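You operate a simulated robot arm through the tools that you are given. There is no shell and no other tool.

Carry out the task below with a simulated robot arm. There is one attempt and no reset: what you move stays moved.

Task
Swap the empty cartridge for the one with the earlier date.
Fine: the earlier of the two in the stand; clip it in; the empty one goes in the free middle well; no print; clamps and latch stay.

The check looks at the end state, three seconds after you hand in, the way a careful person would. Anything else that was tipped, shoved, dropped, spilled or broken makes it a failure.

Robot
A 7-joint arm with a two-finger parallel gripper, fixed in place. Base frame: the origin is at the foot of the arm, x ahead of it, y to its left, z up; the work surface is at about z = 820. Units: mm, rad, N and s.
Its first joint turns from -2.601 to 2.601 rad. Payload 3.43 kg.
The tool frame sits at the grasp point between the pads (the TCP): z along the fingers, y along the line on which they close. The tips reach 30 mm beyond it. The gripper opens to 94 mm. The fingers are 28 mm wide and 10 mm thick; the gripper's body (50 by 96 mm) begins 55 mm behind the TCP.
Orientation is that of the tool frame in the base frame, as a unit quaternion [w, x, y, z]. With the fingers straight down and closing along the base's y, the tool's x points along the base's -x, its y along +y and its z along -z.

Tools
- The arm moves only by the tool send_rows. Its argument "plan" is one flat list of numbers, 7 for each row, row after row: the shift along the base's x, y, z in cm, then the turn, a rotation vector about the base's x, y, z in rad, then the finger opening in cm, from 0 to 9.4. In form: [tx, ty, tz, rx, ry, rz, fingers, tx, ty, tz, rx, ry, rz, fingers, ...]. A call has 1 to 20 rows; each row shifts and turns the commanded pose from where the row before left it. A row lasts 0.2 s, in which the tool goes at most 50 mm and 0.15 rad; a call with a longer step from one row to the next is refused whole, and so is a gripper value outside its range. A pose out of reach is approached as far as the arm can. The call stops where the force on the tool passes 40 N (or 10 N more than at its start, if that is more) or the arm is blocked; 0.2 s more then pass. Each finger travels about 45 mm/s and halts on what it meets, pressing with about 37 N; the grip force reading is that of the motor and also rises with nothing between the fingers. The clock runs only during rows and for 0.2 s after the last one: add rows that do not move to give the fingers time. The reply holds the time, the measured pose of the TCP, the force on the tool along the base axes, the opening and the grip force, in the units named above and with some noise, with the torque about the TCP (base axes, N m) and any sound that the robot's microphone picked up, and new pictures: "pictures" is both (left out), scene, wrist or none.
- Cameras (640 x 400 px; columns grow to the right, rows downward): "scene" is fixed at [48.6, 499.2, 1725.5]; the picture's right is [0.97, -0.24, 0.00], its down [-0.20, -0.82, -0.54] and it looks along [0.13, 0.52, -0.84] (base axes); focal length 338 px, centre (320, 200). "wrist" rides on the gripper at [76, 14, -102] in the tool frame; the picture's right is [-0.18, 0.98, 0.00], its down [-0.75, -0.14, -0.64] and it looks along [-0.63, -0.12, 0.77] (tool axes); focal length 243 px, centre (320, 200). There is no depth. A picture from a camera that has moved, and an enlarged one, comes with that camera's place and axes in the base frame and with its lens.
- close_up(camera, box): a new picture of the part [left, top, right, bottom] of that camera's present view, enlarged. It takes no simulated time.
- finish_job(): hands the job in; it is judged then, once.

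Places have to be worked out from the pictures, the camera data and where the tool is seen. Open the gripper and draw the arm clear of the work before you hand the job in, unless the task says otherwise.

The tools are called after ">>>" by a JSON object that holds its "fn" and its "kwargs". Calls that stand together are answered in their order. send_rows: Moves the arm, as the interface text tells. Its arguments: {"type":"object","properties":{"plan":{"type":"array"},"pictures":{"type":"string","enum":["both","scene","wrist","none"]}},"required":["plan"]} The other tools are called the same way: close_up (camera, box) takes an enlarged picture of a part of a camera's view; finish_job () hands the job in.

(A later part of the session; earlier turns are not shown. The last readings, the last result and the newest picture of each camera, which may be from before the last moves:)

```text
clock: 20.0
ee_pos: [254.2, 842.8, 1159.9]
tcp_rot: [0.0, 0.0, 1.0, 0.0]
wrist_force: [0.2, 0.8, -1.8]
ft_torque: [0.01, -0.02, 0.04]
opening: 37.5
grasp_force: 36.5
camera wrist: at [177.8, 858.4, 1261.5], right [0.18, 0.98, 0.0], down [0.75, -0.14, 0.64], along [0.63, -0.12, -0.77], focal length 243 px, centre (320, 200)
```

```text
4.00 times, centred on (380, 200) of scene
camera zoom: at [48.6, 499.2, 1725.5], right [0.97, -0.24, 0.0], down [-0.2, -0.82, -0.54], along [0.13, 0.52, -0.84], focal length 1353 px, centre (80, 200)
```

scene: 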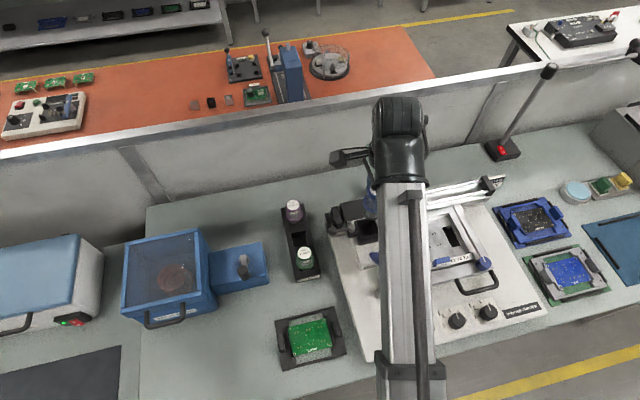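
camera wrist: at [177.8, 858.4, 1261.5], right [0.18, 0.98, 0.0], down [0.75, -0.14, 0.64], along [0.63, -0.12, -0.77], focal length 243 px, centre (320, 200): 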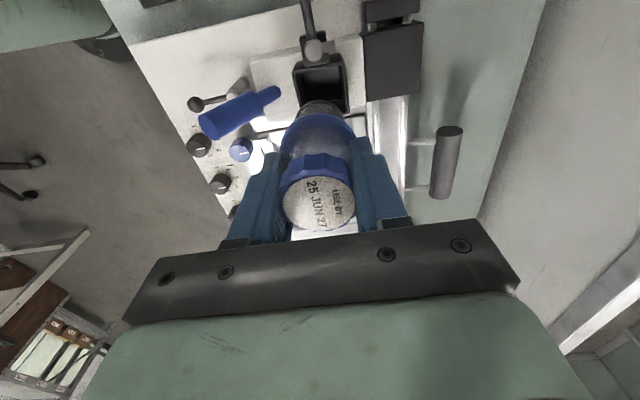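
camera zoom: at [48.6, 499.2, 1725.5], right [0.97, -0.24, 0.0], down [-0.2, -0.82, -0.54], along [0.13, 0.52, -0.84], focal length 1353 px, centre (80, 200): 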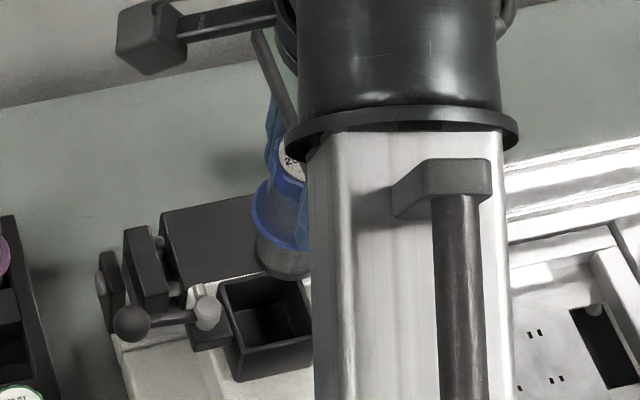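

The holder box is now empty and the blue cartridge hangs straight. I carry it at this height to above the middle well (about (94.5, 930)), then lower to z≈1010 to check alignment.

>>> {"fn": "send_rows", "kwargs": {"plan": [-2.0, 1.1, 0, 0, 0, 0, 3.0, -3.96, 2.19, 0, 0, 0, 0, 3.0, -3.96, 2.19, 0, 0, 0, 0, 3.0, -3.96, 2.19, 0, 0, 0, 0, 3.0, -1.95, 1.08, 0, 0, 0, 0, 3.0, 0, 0, -3.0, 0, 0, 0, 3.0, 0, 0, -4.0, 0, 0, 0, 3.0, 0, 0, -4.0, 0, 0, 0, 3.0, 0, 0, -4.0, 0, 0, 0, 3.0, 0, 0, 0, 0, 0, 0, 3.0, 0, 0, 0, 0, 0, 0, 3.0], "pictures": "both"}}

>>> {"fn": "close_up", "kwargs": {"camera": "wrist", "box": [220, 40, 420, 200]}}

>>> {"fn": "close_up", "kwargs": {"camera": "scene", "box": [260, 180, 400, 290]}}

```text
clock: 22.4
ee_pos: [96.4, 929.8, 1008.3]
tcp_rot: [0.0, -0.001, 1.0, 0.0]
wrist_force: [0.0, -0.4, -2.9]
ft_torque: [-0.03, 0.02, -0.02]
opening: 37.5
grasp_force: 37.4
camera wrist: at [20.0, 945.7, 1112.1], right [0.18, 0.98, 0.0], down [0.75, -0.14, 0.64], along [0.63, -0.12, -0.77], focal length 243 px, centre (320, 200)
```

scene: 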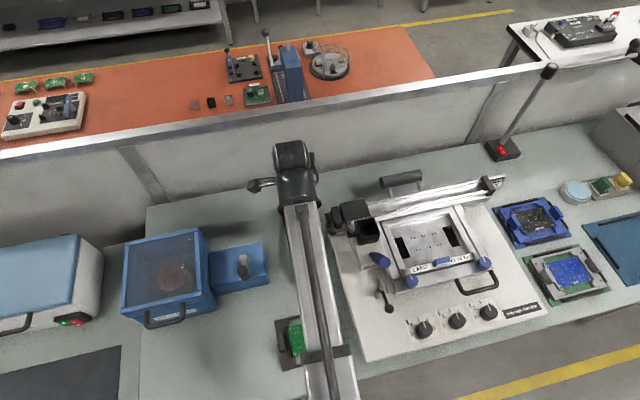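
wrist: 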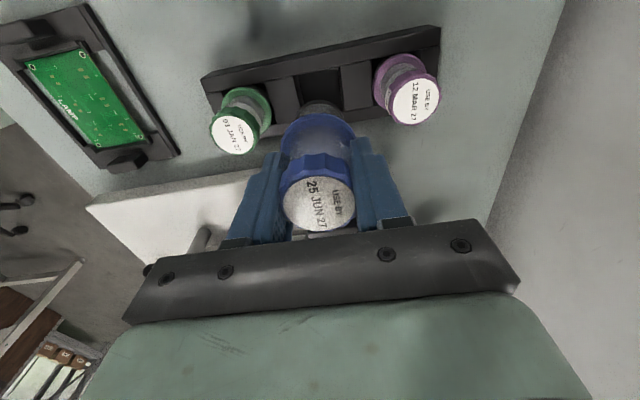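

```text
2.50 times, centred on (320, 120) of wrist
camera zoom: at [20.0, 945.7, 1112.1], right [0.18, 0.98, 0.0], down [0.75, -0.14, 0.64], along [0.63, -0.12, -0.77], focal length 606 px, centre (320, 400)
```

zoom: 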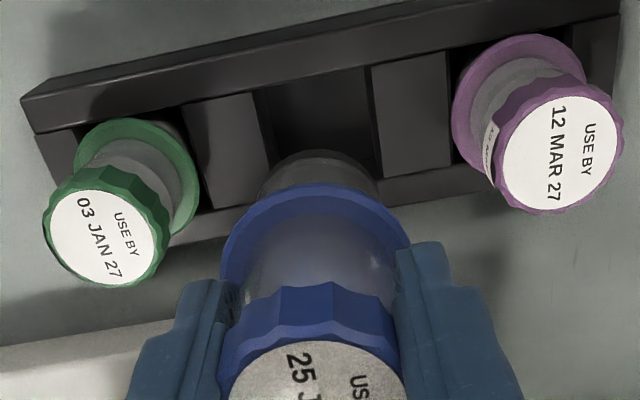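

```text
3.64 times, centred on (330, 235) of scene
camera zoom: at [48.6, 499.2, 1725.5], right [0.97, -0.24, 0.0], down [-0.2, -0.82, -0.54], along [0.13, 0.52, -0.84], focal length 1230 px, centre (284, 73)
```

zoom: 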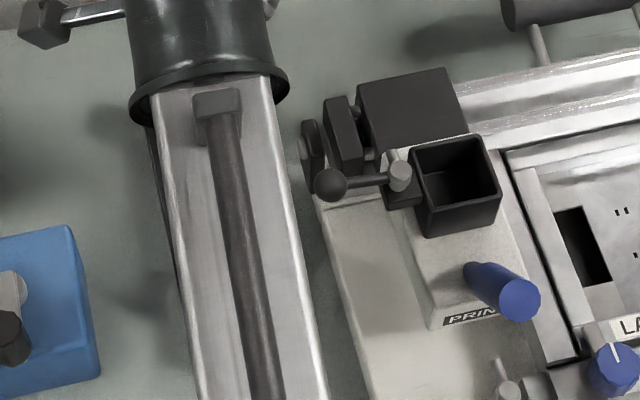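

From this view the middle well's opening is centred near (94.0, 929.6), within a millimetre of where the cartridge hangs. I make the tiny correction and lower to just above the rails for another look.

>>> {"fn": "send_rows", "kwargs": {"plan": [-0.05, -0.04, -1.5, 0, 0, 0, 3.0, 0, 0, -2.0, 0, 0, 0, 3.0, 0, 0, -1.4, 0, 0, 0, 3.0, 0, 0, 0, 0, 0, 0, 3.0], "pictures": "both"}}

>>> {"fn": "close_up", "kwargs": {"camera": "wrist", "box": [220, 40, 420, 200]}}

>>> {"fn": "close_up", "kwargs": {"camera": "scene", "box": [250, 180, 350, 290]}}

```text
clock: 23.4
ee_pos: [94.3, 930.0, 959.4]
tcp_rot: [0.0, 0.0, 1.0, 0.0]
wrist_force: [0.2, 0.7, -2.0]
ft_torque: [0.02, -0.01, 0.01]
opening: 37.6
grasp_force: 36.6
camera wrist: at [18.0, 945.5, 1062.3], right [0.18, 0.98, 0.0], down [0.75, -0.14, 0.64], along [0.63, -0.12, -0.77], focal length 243 px, centre (320, 200)
```

scene: 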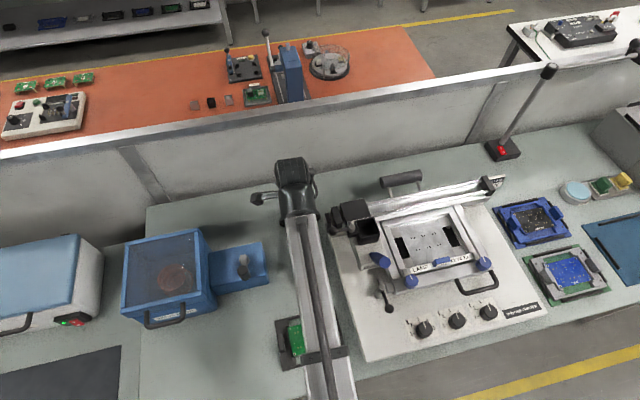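
wrist: 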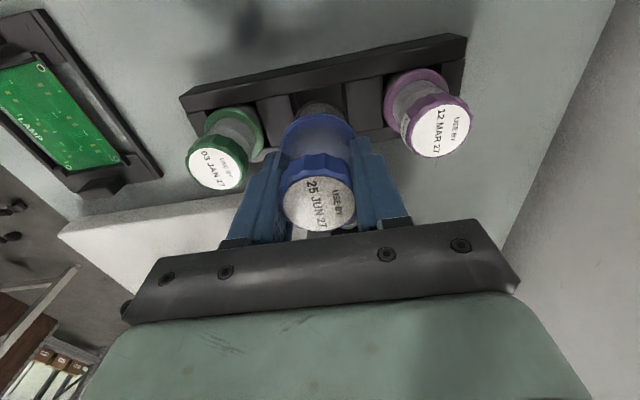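

```text
2.50 times, centred on (320, 120) of wrist
camera zoom: at [18.0, 945.5, 1062.3], right [0.18, 0.98, 0.0], down [0.75, -0.14, 0.64], along [0.63, -0.12, -0.77], focal length 606 px, centre (320, 400)
```

zoom: 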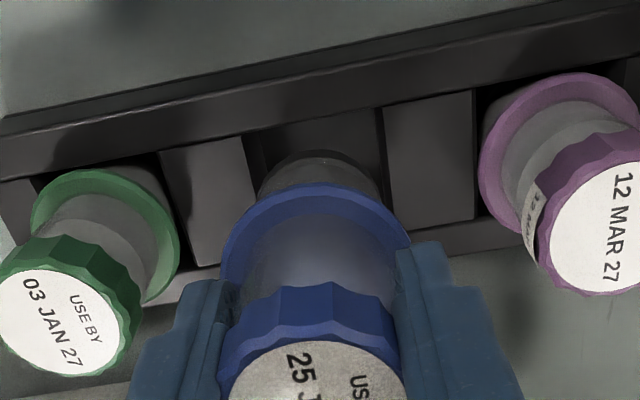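

```text
3.64 times, centred on (300, 235) of scene
camera zoom: at [48.6, 499.2, 1725.5], right [0.97, -0.24, 0.0], down [-0.2, -0.82, -0.54], along [0.13, 0.52, -0.84], focal length 1230 px, centre (393, 73)
```

zoom: 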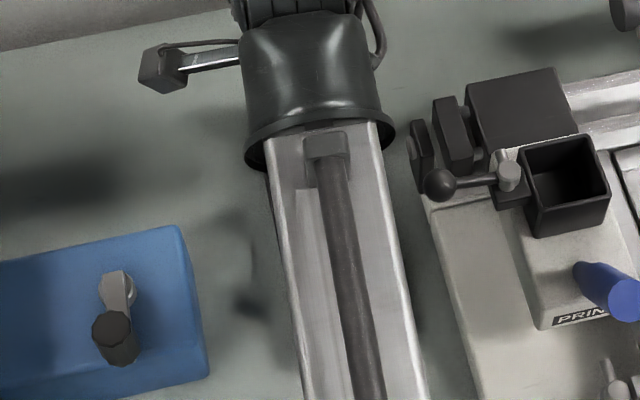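

Nothing touching yet; the well gap across x is only ~2 mm per side, so I descend a bit further until the plug's bottom is nearly level with the rails, where I can compare it directly with the well's edges.

>>> {"fn": "send_rows", "kwargs": {"plan": [0, 0, -0.8, 0, 0, 0, 3.0, 0, 0, -0.8, 0, 0, 0, 3.0, 0, 0, 0, 0, 0, 0, 3.0], "pictures": "wrist"}}

>>> {"fn": "close_up", "kwargs": {"camera": "wrist", "box": [260, 60, 380, 140]}}

```text
clock: 24.2
ee_pos: [93.8, 930.8, 945.4]
tcp_rot: [0.0, -0.001, 1.0, 0.0]
wrist_force: [0.4, -0.1, -2.3]
ft_torque: [0.0, -0.01, -0.04]
opening: 37.3
grasp_force: 37.5
camera wrist: at [18.1, 946.1, 1046.7], right [0.18, 0.98, 0.0], down [0.75, -0.14, 0.64], along [0.63, -0.12, -0.77], focal length 243 px, centre (320, 200)
```

wrist: 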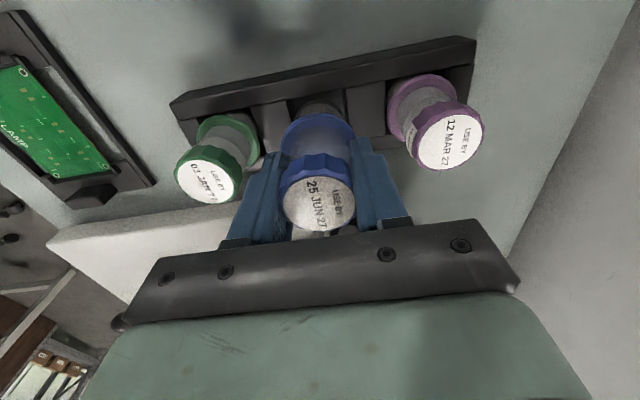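

```text
5.00 times, centred on (320, 100) of wrist
camera zoom: at [18.1, 946.1, 1046.7], right [0.18, 0.98, 0.0], down [0.75, -0.14, 0.64], along [0.63, -0.12, -0.77], focal length 1213 px, centre (320, 700)
```

zoom: 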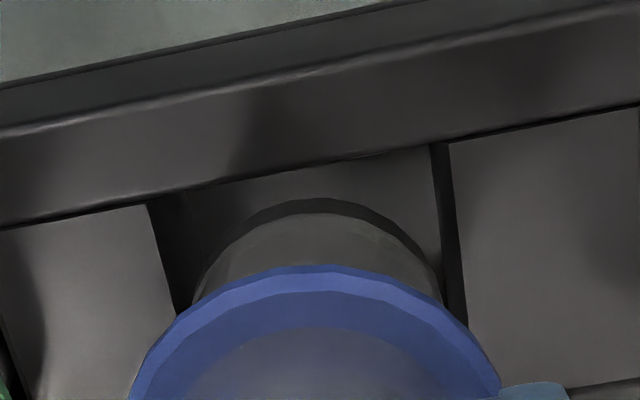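

In this view the plug's far edge is only ~0.7 mm inside the −x rail, so I shift +1.3 mm in x and descend slowly about 20 mm into the well, watching the forces.

>>> {"fn": "send_rows", "kwargs": {"plan": [0.13, 0.02, 0, 0, 0, 0, 3.0, 0, 0, -0.5, 0, 0, 0, 3.0, 0, 0, -0.5, 0, 0, 0, 3.0, 0, 0, -0.5, 0, 0, 0, 3.0, 0, 0, -0.5, 0, 0, 0, 3.0, 0, 0, 0, 0, 0, 0, 3.0], "pictures": "wrist"}}

>>> {"fn": "close_up", "kwargs": {"camera": "wrist", "box": [260, 70, 380, 150]}}

```text
clock: 25.6
ee_pos: [96.7, 930.7, 925.0]
tcp_rot: [0.0, -0.001, 1.0, 0.0]
wrist_force: [-0.8, -1.0, -3.2]
ft_torque: [-0.01, 0.03, -0.03]
opening: 37.2
grasp_force: 37.2
camera wrist: at [20.5, 946.6, 1027.0], right [0.18, 0.98, 0.0], down [0.75, -0.14, 0.64], along [0.63, -0.12, -0.77], focal length 243 px, centre (320, 200)
```

wrist: 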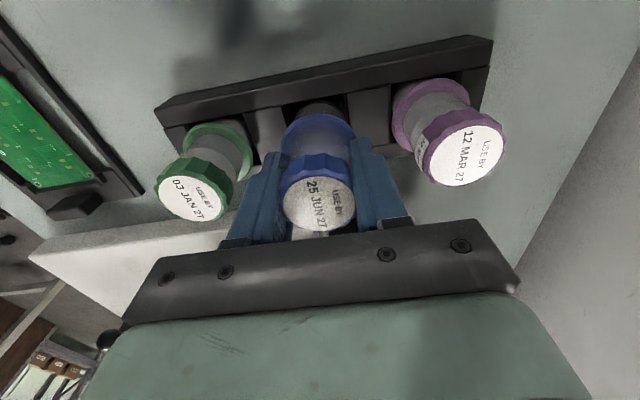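

```text
5.00 times, centred on (320, 110) of wrist
camera zoom: at [20.5, 946.6, 1027.0], right [0.18, 0.98, 0.0], down [0.75, -0.14, 0.64], along [0.63, -0.12, -0.77], focal length 1213 px, centre (320, 650)
```

zoom: 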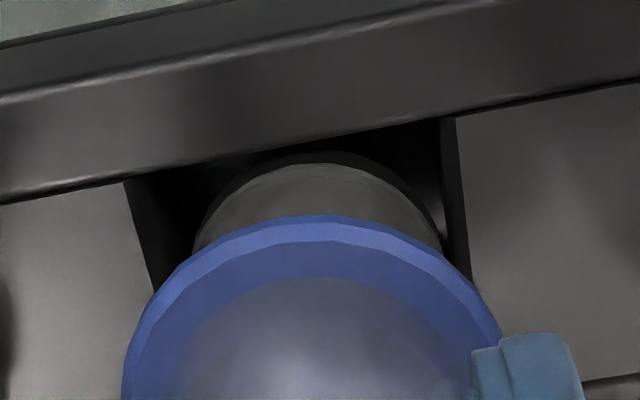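

No contact forces, and the plug is entering the well with dark clearance visible all around. I continue down in small steps toward the expected seat (TCP ≈ 901).

>>> {"fn": "send_rows", "kwargs": {"plan": [0, 0, -0.5, 0, 0, 0, 3.0, 0, 0, -0.5, 0, 0, 0, 3.0, 0, 0, -0.4, 0, 0, 0, 3.0, 0, 0, -0.3, 0, 0, 0, 3.0, 0, 0, 0, 0, 0, 0, 3.0], "pictures": "wrist"}}

>>> {"fn": "close_up", "kwargs": {"camera": "wrist", "box": [260, 70, 380, 150]}}

```text
clock: 26.8
ee_pos: [96.2, 930.8, 907.3]
tcp_rot: [-0.001, 0.0, 1.0, 0.0]
wrist_force: [-0.7, -0.1, -2.8]
ft_torque: [-0.01, 0.02, -0.02]
opening: 37.5
grasp_force: 36.9
camera wrist: at [20.4, 946.5, 1009.9], right [0.18, 0.98, 0.0], down [0.75, -0.14, 0.64], along [0.63, -0.12, -0.77], focal length 243 px, centre (320, 200)
```

wrist: 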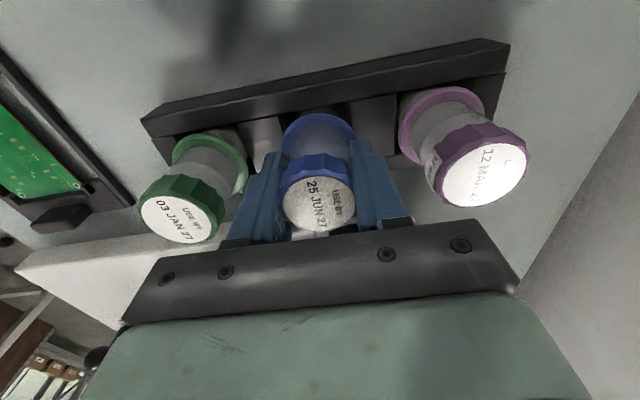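

```text
5.00 times, centred on (320, 110) of wrist
camera zoom: at [20.4, 946.5, 1009.9], right [0.18, 0.98, 0.0], down [0.75, -0.14, 0.64], along [0.63, -0.12, -0.77], focal length 1213 px, centre (320, 650)
```

zoom: 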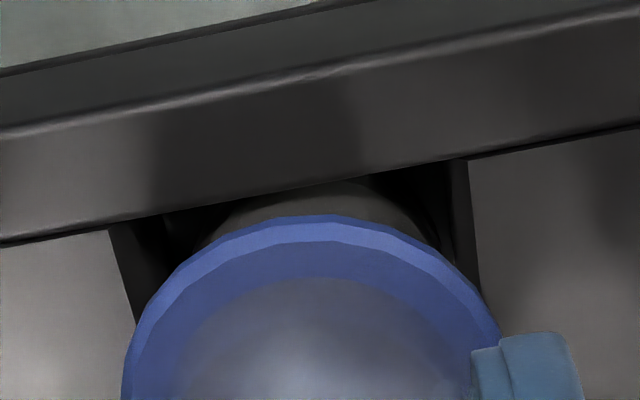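

Still hanging freely (−2.8 N). I lower in 2 mm steps to feel the well floor.

>>> {"fn": "send_rows", "kwargs": {"plan": [0, 0, -0.2, 0, 0, 0, 3.0, 0, 0, -0.2, 0, 0, 0, 3.0, 0, 0, 0, 0, 0, 0, 3.0], "pictures": "none"}}

```text
clock: 27.6
ee_pos: [95.0, 931.1, 903.4]
tcp_rot: [0.0, 0.0, 1.0, 0.0]
wrist_force: [-0.2, 0.1, -3.0]
ft_torque: [-0.03, -0.02, -0.01]
opening: 37.8
grasp_force: 36.9
```

>>> {"fn": "send_rows", "kwargs": {"plan": [0, 0, -0.15, 0, 0, 0, 3.0, 0, 0, 0, 0, 0, 0, 3.0], "pictures": "none"}}

```text
clock: 28.2
ee_pos: [96.8, 930.4, 903.8]
tcp_rot: [0.0, 0.0, 1.0, 0.001]
wrist_force: [-1.4, 0.1, 16.9]
ft_torque: [-0.19, 0.0, 0.0]
opening: 37.6
grasp_force: 36.5
```

Contact: +17 N at TCP ≈ 902, so the blue cartridge stands on the well floor. I ease off 0.8 mm and open the fingers.

>>> {"fn": "send_rows", "kwargs": {"plan": [0, 0, 0.08, 0, 0, 0, 3.0, 0, 0, 0, 0, 0, 0, 3.8, 0, 0, 0, 0, 0, 0, 4.4, 0, 0, 0, 0, 0, 0, 5.0, 0, 0, 0, 0, 0, 0, 5.6, 0, 0, 0, 0, 0, 0, 5.6], "pictures": "wrist"}}

>>> {"fn": "close_up", "kwargs": {"camera": "wrist", "box": [220, 90, 420, 240]}}

```text
clock: 29.6
ee_pos: [96.8, 932.0, 903.7]
tcp_rot: [0.0, 0.001, 1.0, -0.001]
wrist_force: [0.2, -0.6, -0.6]
ft_torque: [-0.05, 0.03, -0.01]
opening: 55.8
grasp_force: 0.1
camera wrist: at [20.1, 946.6, 1005.4], right [0.18, 0.98, 0.0], down [0.75, -0.14, 0.64], along [0.63, -0.12, -0.77], focal length 243 px, centre (320, 200)
```

wrist: 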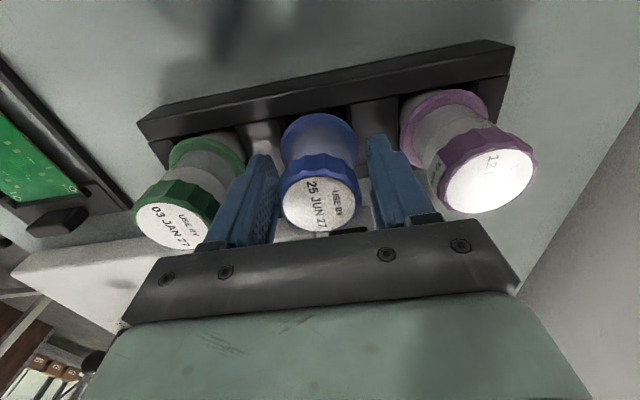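

```text
2.67 times, centred on (320, 165) of wrist
camera zoom: at [20.1, 946.6, 1005.4], right [0.18, 0.98, 0.0], down [0.75, -0.14, 0.64], along [0.63, -0.12, -0.77], focal length 647 px, centre (320, 293)
```

zoom: 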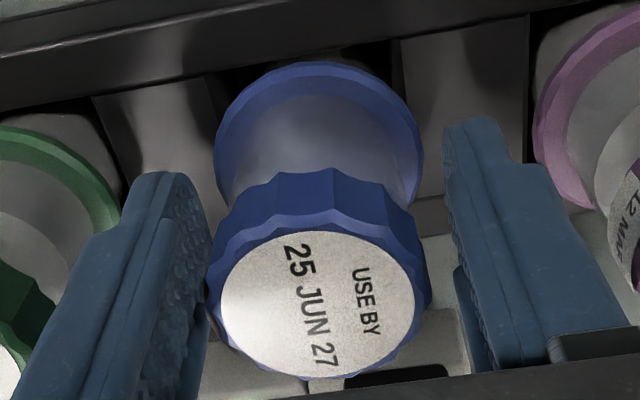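

The blue cartridge stands upright in the middle well. I open a little more and rise straight up clear of it.

>>> {"fn": "send_rows", "kwargs": {"plan": [0, 0, 0, 0, 0, 0, 6.0, 0, 0, 0.5, 0, 0, 0, 6.0, 0, 0, 1.5, 0, 0, 0, 6.0, 0, 0, 3.0, 0, 0, 0, 6.0, 0, 0, 4.0, 0, 0, 0, 6.0, 0, 0, 4.0, 0, 0, 0, 6.0, 0, 0, 0, 0, 0, 0, 6.0], "pictures": "both"}}

>>> {"fn": "close_up", "kwargs": {"camera": "wrist", "box": [180, 20, 460, 180]}}

```text
clock: 31.2
ee_pos: [95.3, 930.6, 1035.0]
tcp_rot: [0.0, 0.0, 1.0, 0.0]
wrist_force: [0.1, 0.8, -0.6]
ft_torque: [-0.01, -0.04, 0.01]
opening: 59.8
grasp_force: 0.0
camera wrist: at [19.9, 946.8, 1136.8], right [0.18, 0.98, 0.0], down [0.75, -0.14, 0.64], along [0.63, -0.12, -0.77], focal length 243 px, centre (320, 200)
```

scene: 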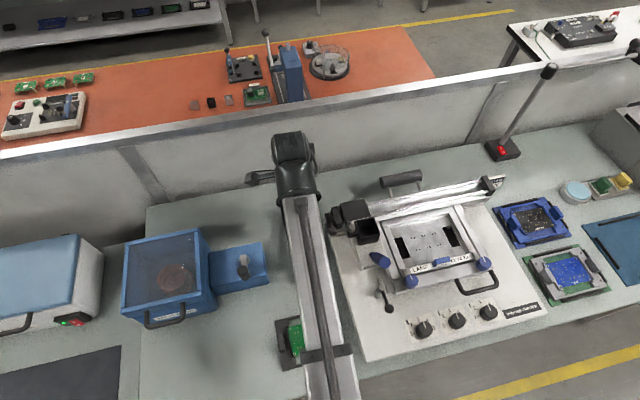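
wrist: 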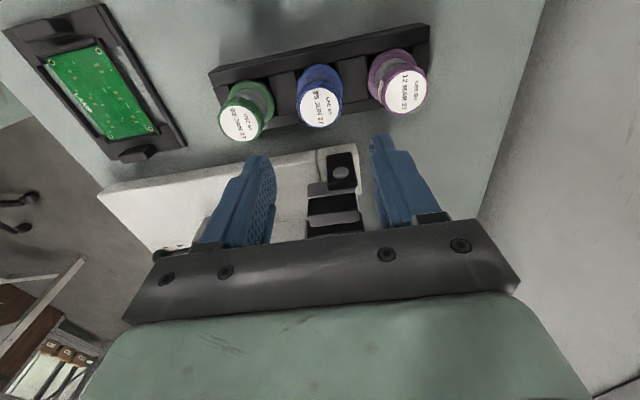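

```text
2.29 times, centred on (320, 100) of wrist
camera zoom: at [19.9, 946.8, 1136.8], right [0.18, 0.98, 0.0], down [0.75, -0.14, 0.64], along [0.63, -0.12, -0.77], focal length 555 px, centre (320, 429)
```

zoom: 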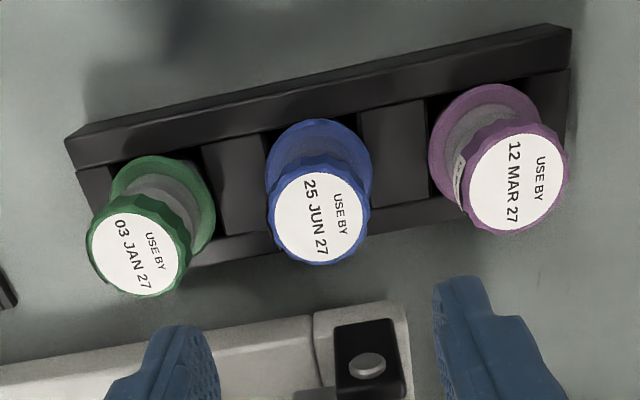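

Blue is upright in the middle well. I move over to the green "03 JAN 27" cartridge at about (96, 853.5) and re-measure its position relative to the tool.

>>> {"fn": "send_rows", "kwargs": {"plan": [0.02, -3.8, 0, 0, 0, 0, 6.2, 0.02, -3.83, 0, 0, 0, 0, 6.2, 0, 0, -3.0, 0, 0, 0, 6.2, 0, 0, -2.0, 0, 0, 0, 6.2, 0, 0, 0, 0, 0, 0, 6.2], "pictures": "both"}}

>>> {"fn": "close_up", "kwargs": {"camera": "wrist", "box": [220, 60, 420, 220]}}

```text
clock: 32.4
ee_pos: [97.4, 855.6, 984.2]
tcp_rot: [0.0, 0.0, 1.0, 0.001]
wrist_force: [-0.2, 0.0, -0.3]
ft_torque: [-0.01, -0.02, 0.04]
opening: 62.0
grasp_force: 0.1
camera wrist: at [20.3, 871.6, 1085.7], right [0.18, 0.98, 0.0], down [0.75, -0.14, 0.64], along [0.63, -0.12, -0.77], focal length 243 px, centre (320, 200)
```

scene: 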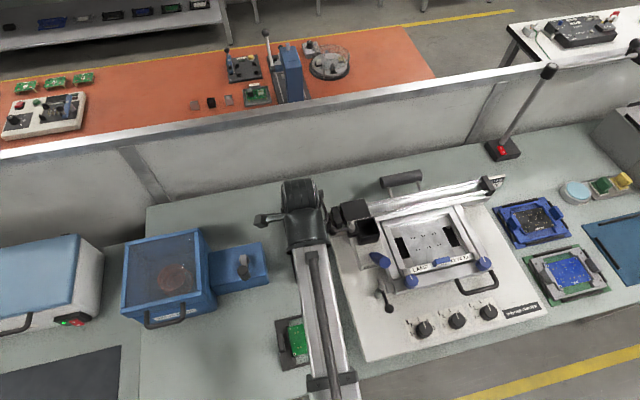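
wrist: 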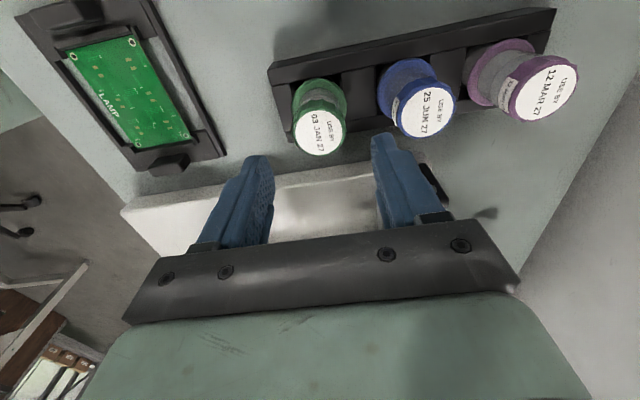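

```text
2.50 times, centred on (320, 140) of wrist
camera zoom: at [20.3, 871.6, 1085.7], right [0.18, 0.98, 0.0], down [0.75, -0.14, 0.64], along [0.63, -0.12, -0.77], focal length 606 px, centre (320, 350)
```

zoom: 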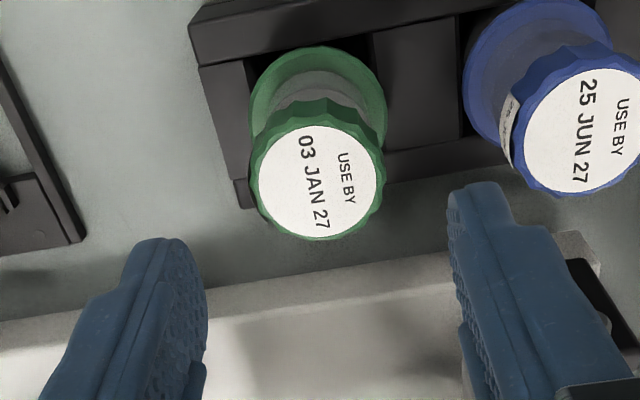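

The green cap is centred on the tool axis to within 0.3 mm. I narrow slightly to 56 mm (to stay clear of blue) and descend to the same grip height relative to the cap (TCP ≈ 902.5).

>>> {"fn": "send_rows", "kwargs": {"plan": [0.02, -0.03, 0, 0, 0, 0, 5.6, 0, 0, -2.5, 0, 0, 0, 5.6, 0, 0, -2.5, 0, 0, 0, 5.6, 0, 0, -1.5, 0, 0, 0, 5.6, 0, 0, -1.48, 0, 0, 0, 5.6, 0, 0, 0, 0, 0, 0, 5.6], "pictures": "wrist"}}

>>> {"fn": "close_up", "kwargs": {"camera": "wrist", "box": [220, 90, 420, 240]}}

```text
clock: 33.8
ee_pos: [96.8, 854.0, 903.9]
tcp_rot: [0.0, -0.001, 1.0, 0.001]
wrist_force: [-1.2, -0.2, 0.4]
ft_torque: [-0.01, 0.01, -0.01]
opening: 56.2
grasp_force: 0.0
camera wrist: at [21.1, 870.0, 1005.9], right [0.18, 0.98, 0.0], down [0.75, -0.14, 0.64], along [0.63, -0.12, -0.77], focal length 243 px, centre (320, 200)
```

wrist: 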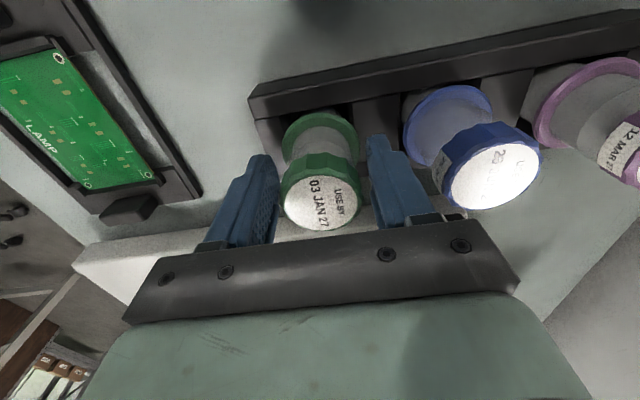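

```text
2.67 times, centred on (320, 165) of wrist
camera zoom: at [21.1, 870.0, 1005.9], right [0.18, 0.98, 0.0], down [0.75, -0.14, 0.64], along [0.63, -0.12, -0.77], focal length 647 px, centre (320, 293)
```

zoom: 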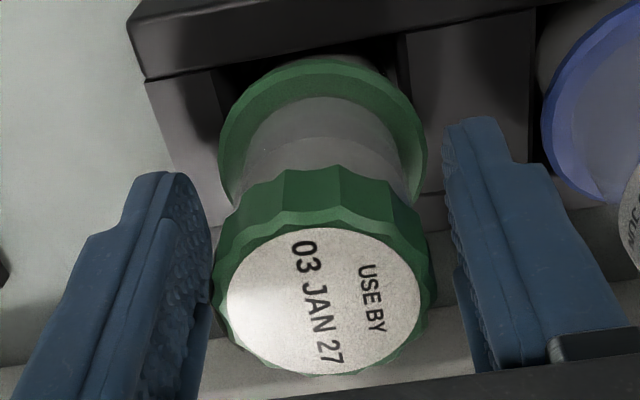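

The green cap sits in the fingers just as blue did. I close on it.

>>> {"fn": "send_rows", "kwargs": {"plan": [0, 0, 0, 0, 0, 0, 4.8, 0, 0, 0, 0, 0, 0, 4.0, 0, 0, 0, 0, 0, 0, 3.4, 0, 0, 0, 0, 0, 0, 3.0, 0, 0, 0, 0, 0, 0, 3.0, 0, 0, 0, 0, 0, 0, 3.0], "pictures": "none"}}

```text
clock: 35.2
ee_pos: [97.4, 853.6, 903.3]
tcp_rot: [0.0, 0.001, 1.0, 0.0]
wrist_force: [-0.3, -0.2, -0.4]
ft_torque: [0.02, 0.0, -0.01]
opening: 37.8
grasp_force: 36.8
```

Gripped (37 N at 37.8 mm). I lift gently, then raise well clear.

>>> {"fn": "send_rows", "kwargs": {"plan": [0, 0, 0.5, 0, 0, 0, 3.0, 0, 0, 1.0, 0, 0, 0, 3.0, 0, 0, 2.0, 0, 0, 0, 3.0, 0, 0, 3.0, 0, 0, 0, 3.0, 0, 0, 3.5, 0, 0, 0, 3.0, 0, 0, 0, 0, 0, 0, 3.0], "pictures": "both"}}

>>> {"fn": "close_up", "kwargs": {"camera": "wrist", "box": [220, 40, 460, 240]}}

```text
clock: 36.6
ee_pos: [97.2, 854.3, 1004.1]
tcp_rot: [0.0, -0.001, 1.0, 0.0]
wrist_force: [-0.1, 0.0, -2.9]
ft_torque: [-0.04, -0.01, -0.01]
opening: 37.5
grasp_force: 37.0
camera wrist: at [21.4, 870.9, 1106.1], right [0.18, 0.98, 0.0], down [0.75, -0.14, 0.64], along [0.63, -0.12, -0.77], focal length 243 px, centre (320, 200)
```

scene: 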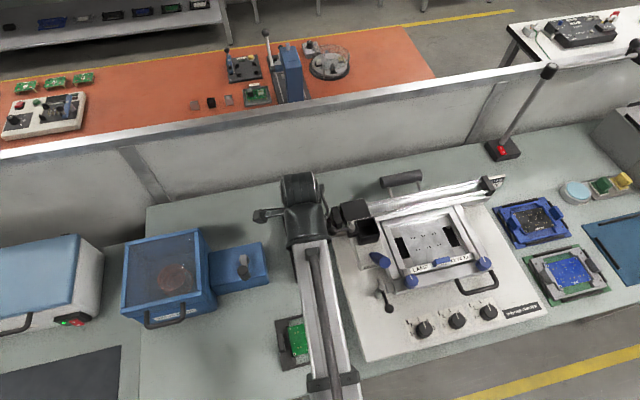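
wrist: 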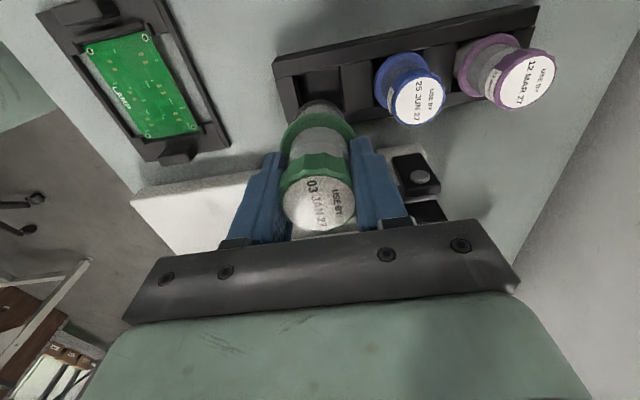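

```text
2.00 times, centred on (340, 140) of wrist
camera zoom: at [21.4, 870.9, 1106.1], right [0.18, 0.98, 0.0], down [0.75, -0.14, 0.64], along [0.63, -0.12, -0.77], focal length 485 px, centre (280, 320)
```

zoom: 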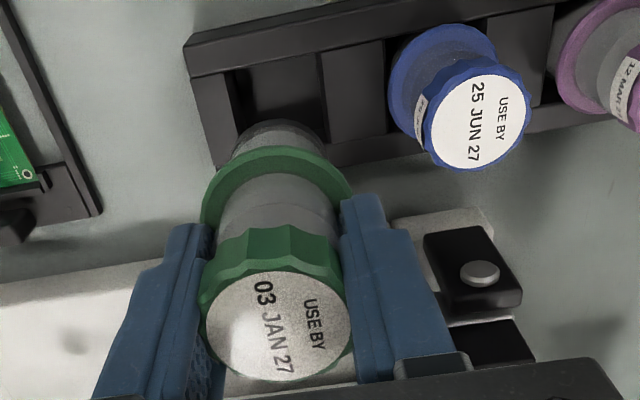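

Green is out cleanly and blue stands undisturbed. I raise to z≈1160 and carry green across to above the holder, at the same tool position where blue was seated (252.6, 842.5).

>>> {"fn": "send_rows", "kwargs": {"plan": [0, 0, 4.0, 0, 0, 0, 3.0, 0, 0, 4.0, 0, 0, 0, 3.0, 0, 0, 4.0, 0, 0, 0, 3.0, 0, 0, 3.75, 0, 0, 0, 3.0, 2.0, -0.13, 0, 0, 0, 0, 3.0, 4.0, -0.27, 0, 0, 0, 0, 3.0, 4.0, -0.27, 0, 0, 0, 0, 3.0, 3.69, -0.27, 0, 0, 0, 0, 3.0, 2.0, -0.13, 0, 0, 0, 0, 3.0, 0, 0, -3.0, 0, 0, 0, 3.0, 0, 0, 0, 0, 0, 0, 3.0, 0, 0, 0, 0, 0, 0, 3.0], "pictures": "both"}}

>>> {"fn": "close_up", "kwargs": {"camera": "wrist", "box": [240, 50, 400, 170]}}

```text
clock: 39.2
ee_pos: [252.0, 842.3, 1130.6]
tcp_rot: [0.0, 0.0, 1.0, 0.0]
wrist_force: [-0.1, -0.7, -3.1]
ft_torque: [0.01, -0.02, 0.03]
opening: 37.5
grasp_force: 36.8
camera wrist: at [175.8, 858.0, 1232.7], right [0.18, 0.98, 0.0], down [0.75, -0.14, 0.64], along [0.63, -0.12, -0.77], focal length 243 px, centre (320, 200)
```

scene: 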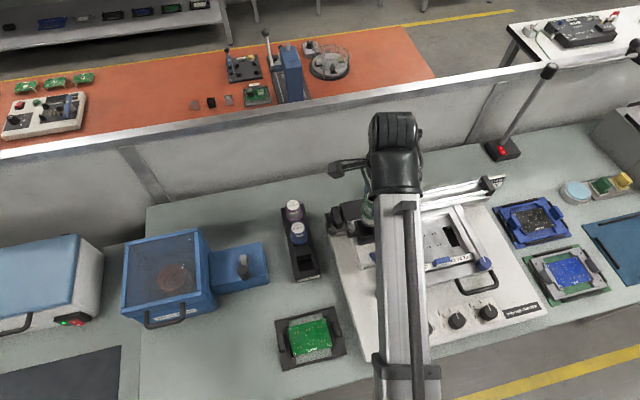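
wrist: 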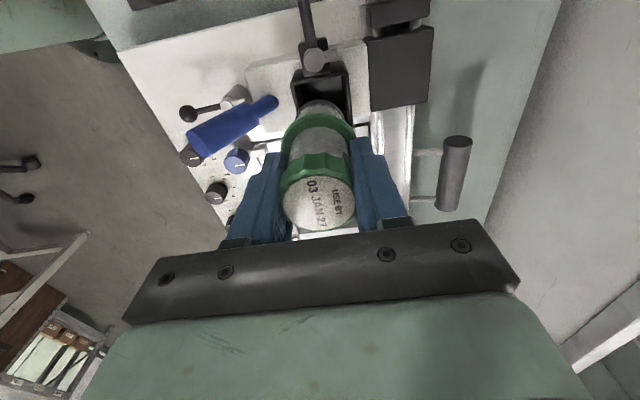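

```text
3.33 times, centred on (320, 110) of wrist
camera zoom: at [175.8, 858.0, 1232.7], right [0.18, 0.98, 0.0], down [0.75, -0.14, 0.64], along [0.63, -0.12, -0.77], focal length 809 px, centre (320, 500)
```

zoom: 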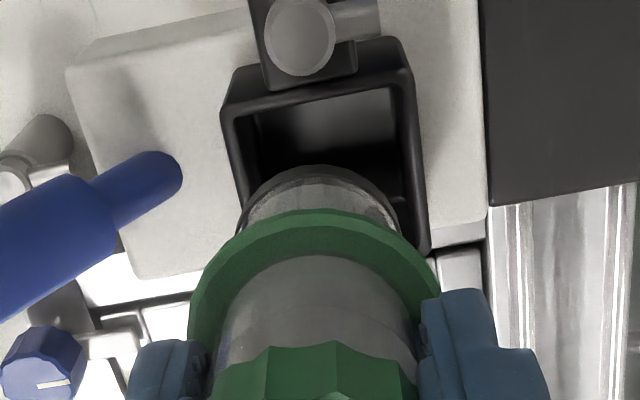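

The holder opening is visible below the plug. I enlarge it to compare the plug's centre with the box opening before lowering.

>>> {"fn": "close_up", "kwargs": {"camera": "wrist", "box": [280, 50, 370, 130]}}

```text
5.00 times, centred on (325, 90) of wrist
camera zoom: at [175.8, 858.0, 1232.7], right [0.18, 0.98, 0.0], down [0.75, -0.14, 0.64], along [0.63, -0.12, -0.77], focal length 1213 px, centre (295, 750)
```

zoom: 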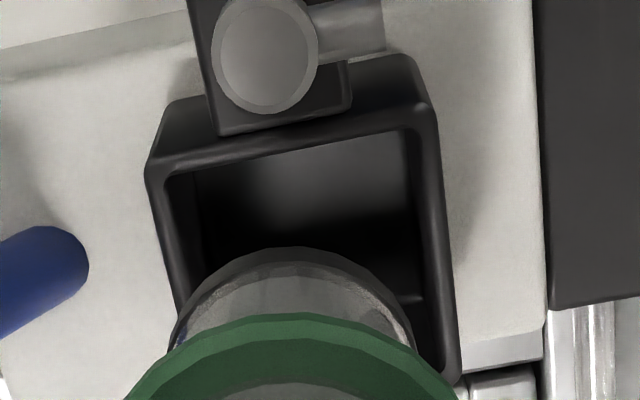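

The box opening looks centred about 1–2 mm to +y of the plug, while blue came out freely from the current line; I shift +1 mm y, +0.5 mm x and descend until the plug bottom is just above the rim for a direct comparison.

>>> {"fn": "send_rows", "kwargs": {"plan": [0.05, 0.1, -1.0, 0, 0, 0, 3.0, 0, 0, -1.5, 0, 0, 0, 3.0, 0, 0, -1.0, 0, 0, 0, 3.0, 0, 0, 0, 0, 0, 0, 3.0], "pictures": "wrist"}}

>>> {"fn": "close_up", "kwargs": {"camera": "wrist", "box": [270, 60, 370, 140]}}

```text
clock: 40.2
ee_pos: [254.4, 842.8, 1095.8]
tcp_rot: [0.0, 0.001, 1.0, 0.0]
wrist_force: [-0.4, 0.1, -2.3]
ft_torque: [-0.01, -0.01, -0.04]
opening: 37.6
grasp_force: 36.8
camera wrist: at [178.2, 858.9, 1197.7], right [0.18, 0.98, 0.0], down [0.75, -0.14, 0.64], along [0.63, -0.12, -0.77], focal length 243 px, centre (320, 200)
```

wrist: 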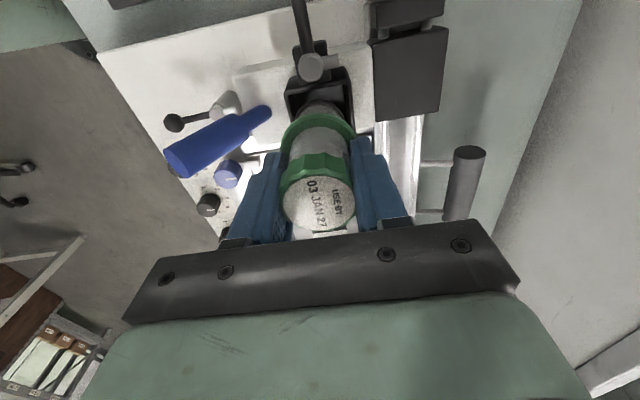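

```text
5.00 times, centred on (320, 100) of wrist
camera zoom: at [178.2, 858.9, 1197.7], right [0.18, 0.98, 0.0], down [0.75, -0.14, 0.64], along [0.63, -0.12, -0.77], focal length 1213 px, centre (320, 700)
```

zoom: 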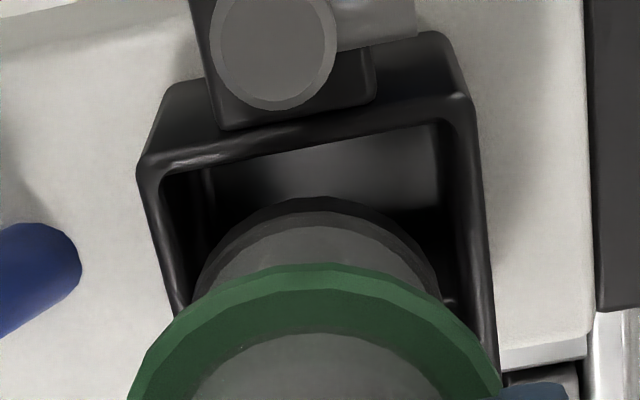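

Relative to the rim, the plug has ~2 mm on the −y side and ~4 mm on the +y side, so I shift +1 mm in y and start lowering into the box in small steps.

>>> {"fn": "send_rows", "kwargs": {"plan": [0, 0.1, 0, 0, 0, 0, 3.0, 0, 0, -0.5, 0, 0, 0, 3.0, 0, 0, -0.5, 0, 0, 0, 3.0, 0, 0, -0.5, 0, 0, 0, 3.0, 0, 0, -0.5, 0, 0, 0, 3.0, 0, 0, 0, 0, 0, 0, 3.0], "pictures": "wrist"}}

>>> {"fn": "close_up", "kwargs": {"camera": "wrist", "box": [270, 60, 370, 140]}}

```text
clock: 41.6
ee_pos: [254.1, 844.3, 1074.2]
tcp_rot: [-0.001, 0.0, 1.0, 0.0]
wrist_force: [-0.1, 0.4, -2.0]
ft_torque: [0.0, -0.03, 0.01]
opening: 37.6
grasp_force: 37.2
camera wrist: at [178.3, 860.2, 1177.3], right [0.18, 0.98, 0.0], down [0.75, -0.14, 0.64], along [0.63, -0.12, -0.77], focal length 243 px, centre (320, 200)
```

wrist: 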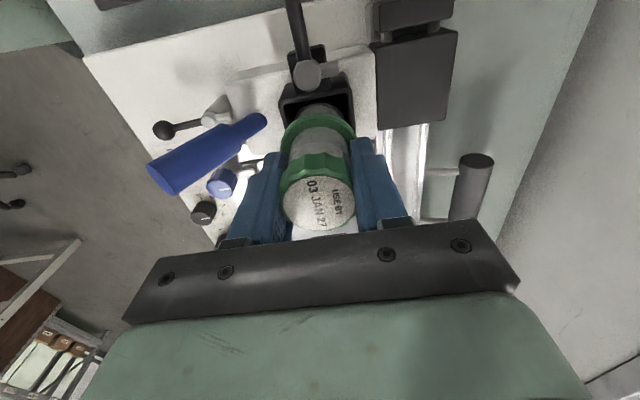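

```text
5.00 times, centred on (320, 100) of wrist
camera zoom: at [178.3, 860.2, 1177.3], right [0.18, 0.98, 0.0], down [0.75, -0.14, 0.64], along [0.63, -0.12, -0.77], focal length 1213 px, centre (320, 700)
```

zoom: 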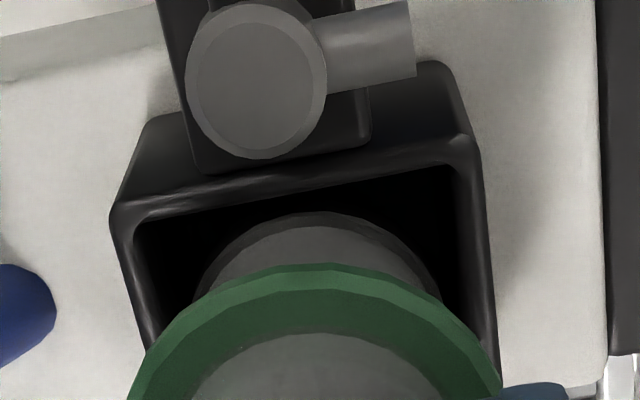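

No forces and clear dark gaps all round. I continue down toward the seat height (TCP ≈ 1049).

>>> {"fn": "send_rows", "kwargs": {"plan": [0, 0, -0.5, 0, 0, 0, 3.0, 0, 0, -0.5, 0, 0, 0, 3.0, 0, 0, -0.5, 0, 0, 0, 3.0, 0, 0, -0.4, 0, 0, 0, 3.0, 0, 0, 0, 0, 0, 0, 3.0], "pictures": "wrist"}}

>>> {"fn": "close_up", "kwargs": {"camera": "wrist", "box": [260, 60, 380, 160]}}

```text
clock: 42.8
ee_pos: [253.6, 844.3, 1057.2]
tcp_rot: [0.0, 0.001, 1.0, 0.001]
wrist_force: [0.3, -0.1, -2.5]
ft_torque: [0.04, 0.02, -0.06]
opening: 37.3
grasp_force: 37.2
camera wrist: at [177.4, 860.6, 1158.4], right [0.18, 0.98, 0.0], down [0.75, -0.14, 0.64], along [0.63, -0.12, -0.77], focal length 243 px, centre (320, 200)
```

wrist: 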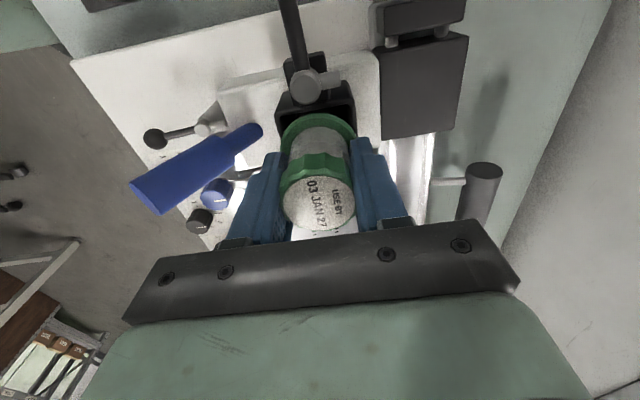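

```text
4.00 times, centred on (320, 110) of wrist
camera zoom: at [177.4, 860.6, 1158.4], right [0.18, 0.98, 0.0], down [0.75, -0.14, 0.64], along [0.63, -0.12, -0.77], focal length 970 px, centre (320, 560)
```

zoom: 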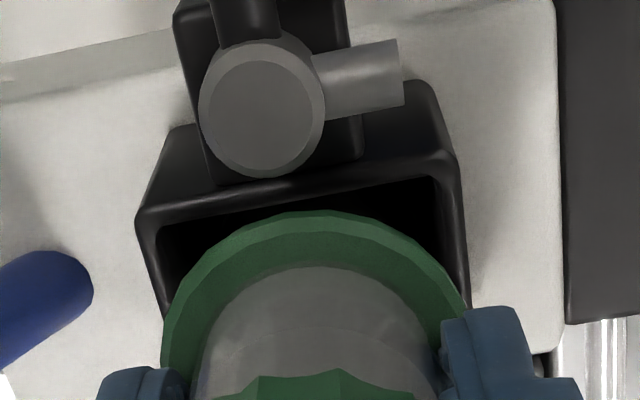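

Still free. I lower in small steps to feel the seat.

>>> {"fn": "send_rows", "kwargs": {"plan": [0, 0, -0.2, 0, 0, 0, 3.0, 0, 0, -0.2, 0, 0, 0, 3.0, 0, 0, -0.15, 0, 0, 0, 3.0, 0, 0, 0, 0, 0, 0, 3.0], "pictures": "none"}}

```text
clock: 43.8
ee_pos: [254.3, 844.5, 1050.6]
tcp_rot: [0.0, 0.0, 1.0, 0.0]
wrist_force: [0.3, 0.3, -2.1]
ft_torque: [0.03, 0.01, 0.0]
opening: 37.5
grasp_force: 36.7
```

>>> {"fn": "send_rows", "kwargs": {"plan": [0, 0, -0.12, 0, 0, 0, 3.0, 0, 0, 0, 0, 0, 0, 3.0], "pictures": "none"}}

```text
clock: 44.4
ee_pos: [252.8, 844.4, 1049.5]
tcp_rot: [0.0, 0.0, 1.0, 0.0]
wrist_force: [-0.1, -0.4, -0.4]
ft_torque: [-0.04, -0.02, -0.02]
opening: 37.4
grasp_force: 37.4
```

The weight is starting to be carried (−0.4 N). One more half-millimetre to confirm the seat.

>>> {"fn": "send_rows", "kwargs": {"plan": [0, 0, -0.05, 0, 0, 0, 3.0, 0, 0, 0, 0, 0, 0, 3.0], "pictures": "wrist"}}

>>> {"fn": "close_up", "kwargs": {"camera": "wrist", "box": [260, 60, 380, 160]}}

```text
clock: 45.0
ee_pos: [253.2, 844.9, 1050.1]
tcp_rot: [0.0, 0.0, 1.0, 0.001]
wrist_force: [-1.8, 1.3, 6.0]
ft_torque: [0.13, -0.01, 0.05]
opening: 37.4
grasp_force: 37.2
camera wrist: at [177.8, 860.6, 1152.1], right [0.18, 0.98, 0.0], down [0.75, -0.14, 0.64], along [0.63, -0.12, -0.77], focal length 243 px, centre (320, 200)
```

wrist: 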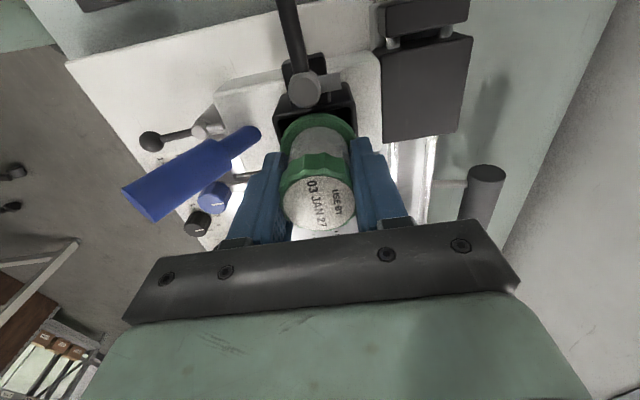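

```text
4.00 times, centred on (320, 110) of wrist
camera zoom: at [177.8, 860.6, 1152.1], right [0.18, 0.98, 0.0], down [0.75, -0.14, 0.64], along [0.63, -0.12, -0.77], focal length 970 px, centre (320, 560)
```

zoom: 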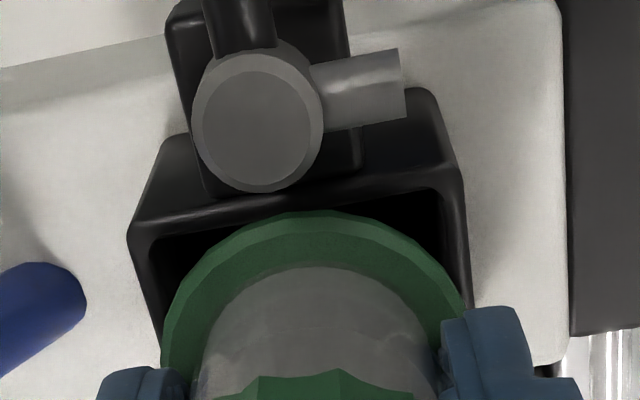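

Seated firmly in the holder (+6 N at the same height blue had). I open the fingers and rise straight up.

>>> {"fn": "send_rows", "kwargs": {"plan": [0, 0, 0.05, 0, 0, 0, 3.0, 0, 0, 0, 0, 0, 0, 3.8, 0, 0, 0, 0, 0, 0, 4.4, 0, 0, 0, 0, 0, 0, 5.2, 0, 0, 0, 0, 0, 0, 6.0, 0, 0, 0, 0, 0, 0, 6.2, 0, 0, 0.5, 0, 0, 0, 6.2, 0, 0, 1.5, 0, 0, 0, 6.2, 0, 0, 3.0, 0, 0, 0, 6.2, 0, 0, 3.0, 0, 0, 0, 6.2, 0, 0, 2.0, 0, 0, 0, 6.2, 0, 0, 0, 0, 0, 0, 6.2], "pictures": "both"}}

>>> {"fn": "close_up", "kwargs": {"camera": "wrist", "box": [240, 30, 400, 170]}}

```text
clock: 47.6
ee_pos: [253.5, 844.4, 1148.2]
tcp_rot: [0.0, 0.001, 1.0, 0.0]
wrist_force: [-0.3, 0.0, 0.1]
ft_torque: [0.02, 0.01, 0.03]
opening: 62.0
grasp_force: 0.1
camera wrist: at [177.9, 861.1, 1250.8], right [0.18, 0.98, 0.0], down [0.75, -0.14, 0.64], along [0.63, -0.12, -0.77], focal length 243 px, centre (320, 200)
```

scene: 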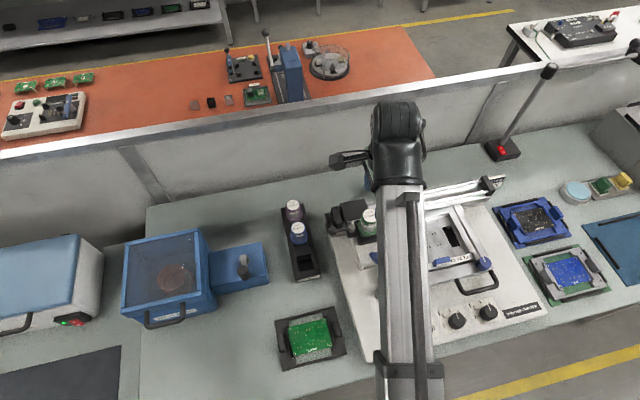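
wrist: 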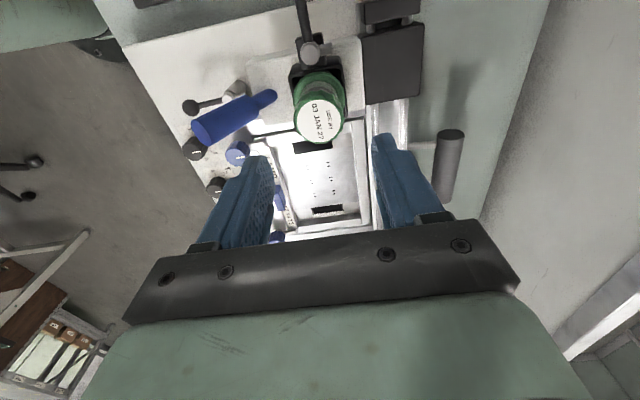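

```text
2.86 times, centred on (320, 100) of wrist
camera zoom: at [177.9, 861.1, 1250.8], right [0.18, 0.98, 0.0], down [0.75, -0.14, 0.64], along [0.63, -0.12, -0.77], focal length 693 px, centre (320, 486)
```

zoom: 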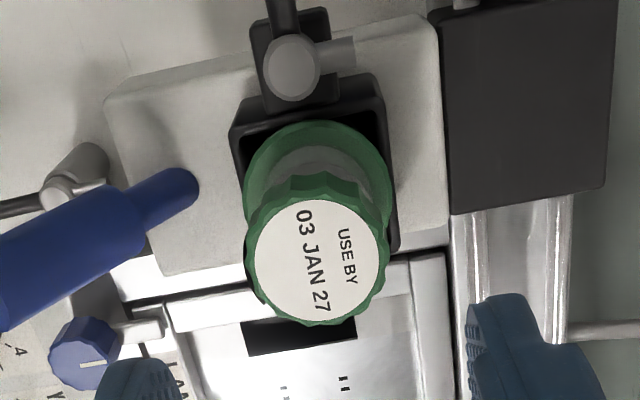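

Green is seated upright in the holder. Now I go to the lever ball at about (163, 843.7), fingers at 40 mm closing along y, and come down to straddle it.

>>> {"fn": "send_rows", "kwargs": {"plan": [-3.0, -0.03, 0, 0, 0, 0, 5.0, -3.0, -0.03, 0, 0, 0, 0, 4.0, -3.03, -0.02, 0, 0, 0, 0, 4.0, 0, 0, -3.0, 0, 0, 0, 4.0, 0, 0, -3.0, 0, 0, 0, 4.0, 0, 0, -3.0, 0, 0, 0, 4.0, 0, 0, 0, 0, 0, 0, 4.0], "pictures": "both"}}

>>> {"fn": "close_up", "kwargs": {"camera": "wrist", "box": [240, 120, 400, 240]}}

```text
clock: 49.2
ee_pos: [162.7, 843.8, 1061.0]
tcp_rot: [0.0, 0.0, 1.0, -0.001]
wrist_force: [0.0, 0.0, -0.4]
ft_torque: [0.0, 0.01, -0.02]
opening: 39.9
grasp_force: 0.0
camera wrist: at [87.6, 860.0, 1162.6], right [0.18, 0.98, 0.0], down [0.75, -0.14, 0.64], along [0.63, -0.12, -0.77], focal length 243 px, centre (320, 200)
```

scene: 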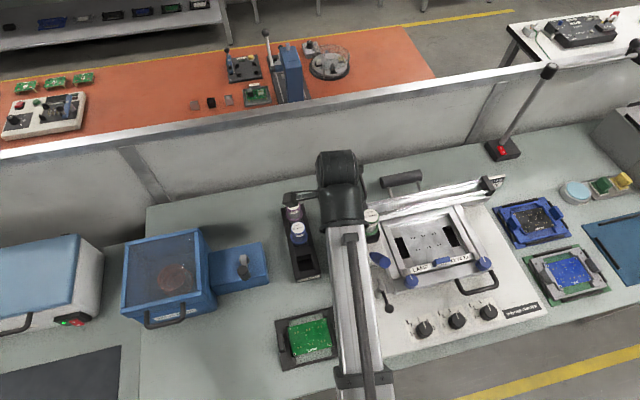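
wrist: 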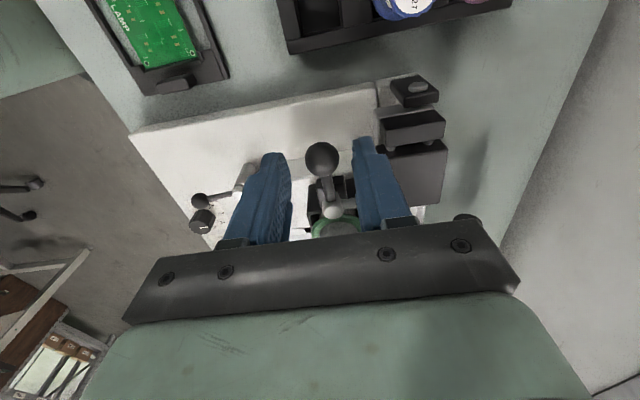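

```text
3.33 times, centred on (320, 180) of wrist
camera zoom: at [87.6, 860.0, 1162.6], right [0.18, 0.98, 0.0], down [0.75, -0.14, 0.64], along [0.63, -0.12, -0.77], focal length 809 px, centre (320, 267)
```

zoom: 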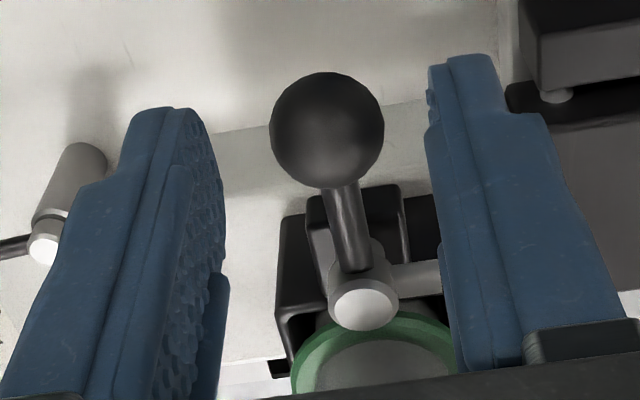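

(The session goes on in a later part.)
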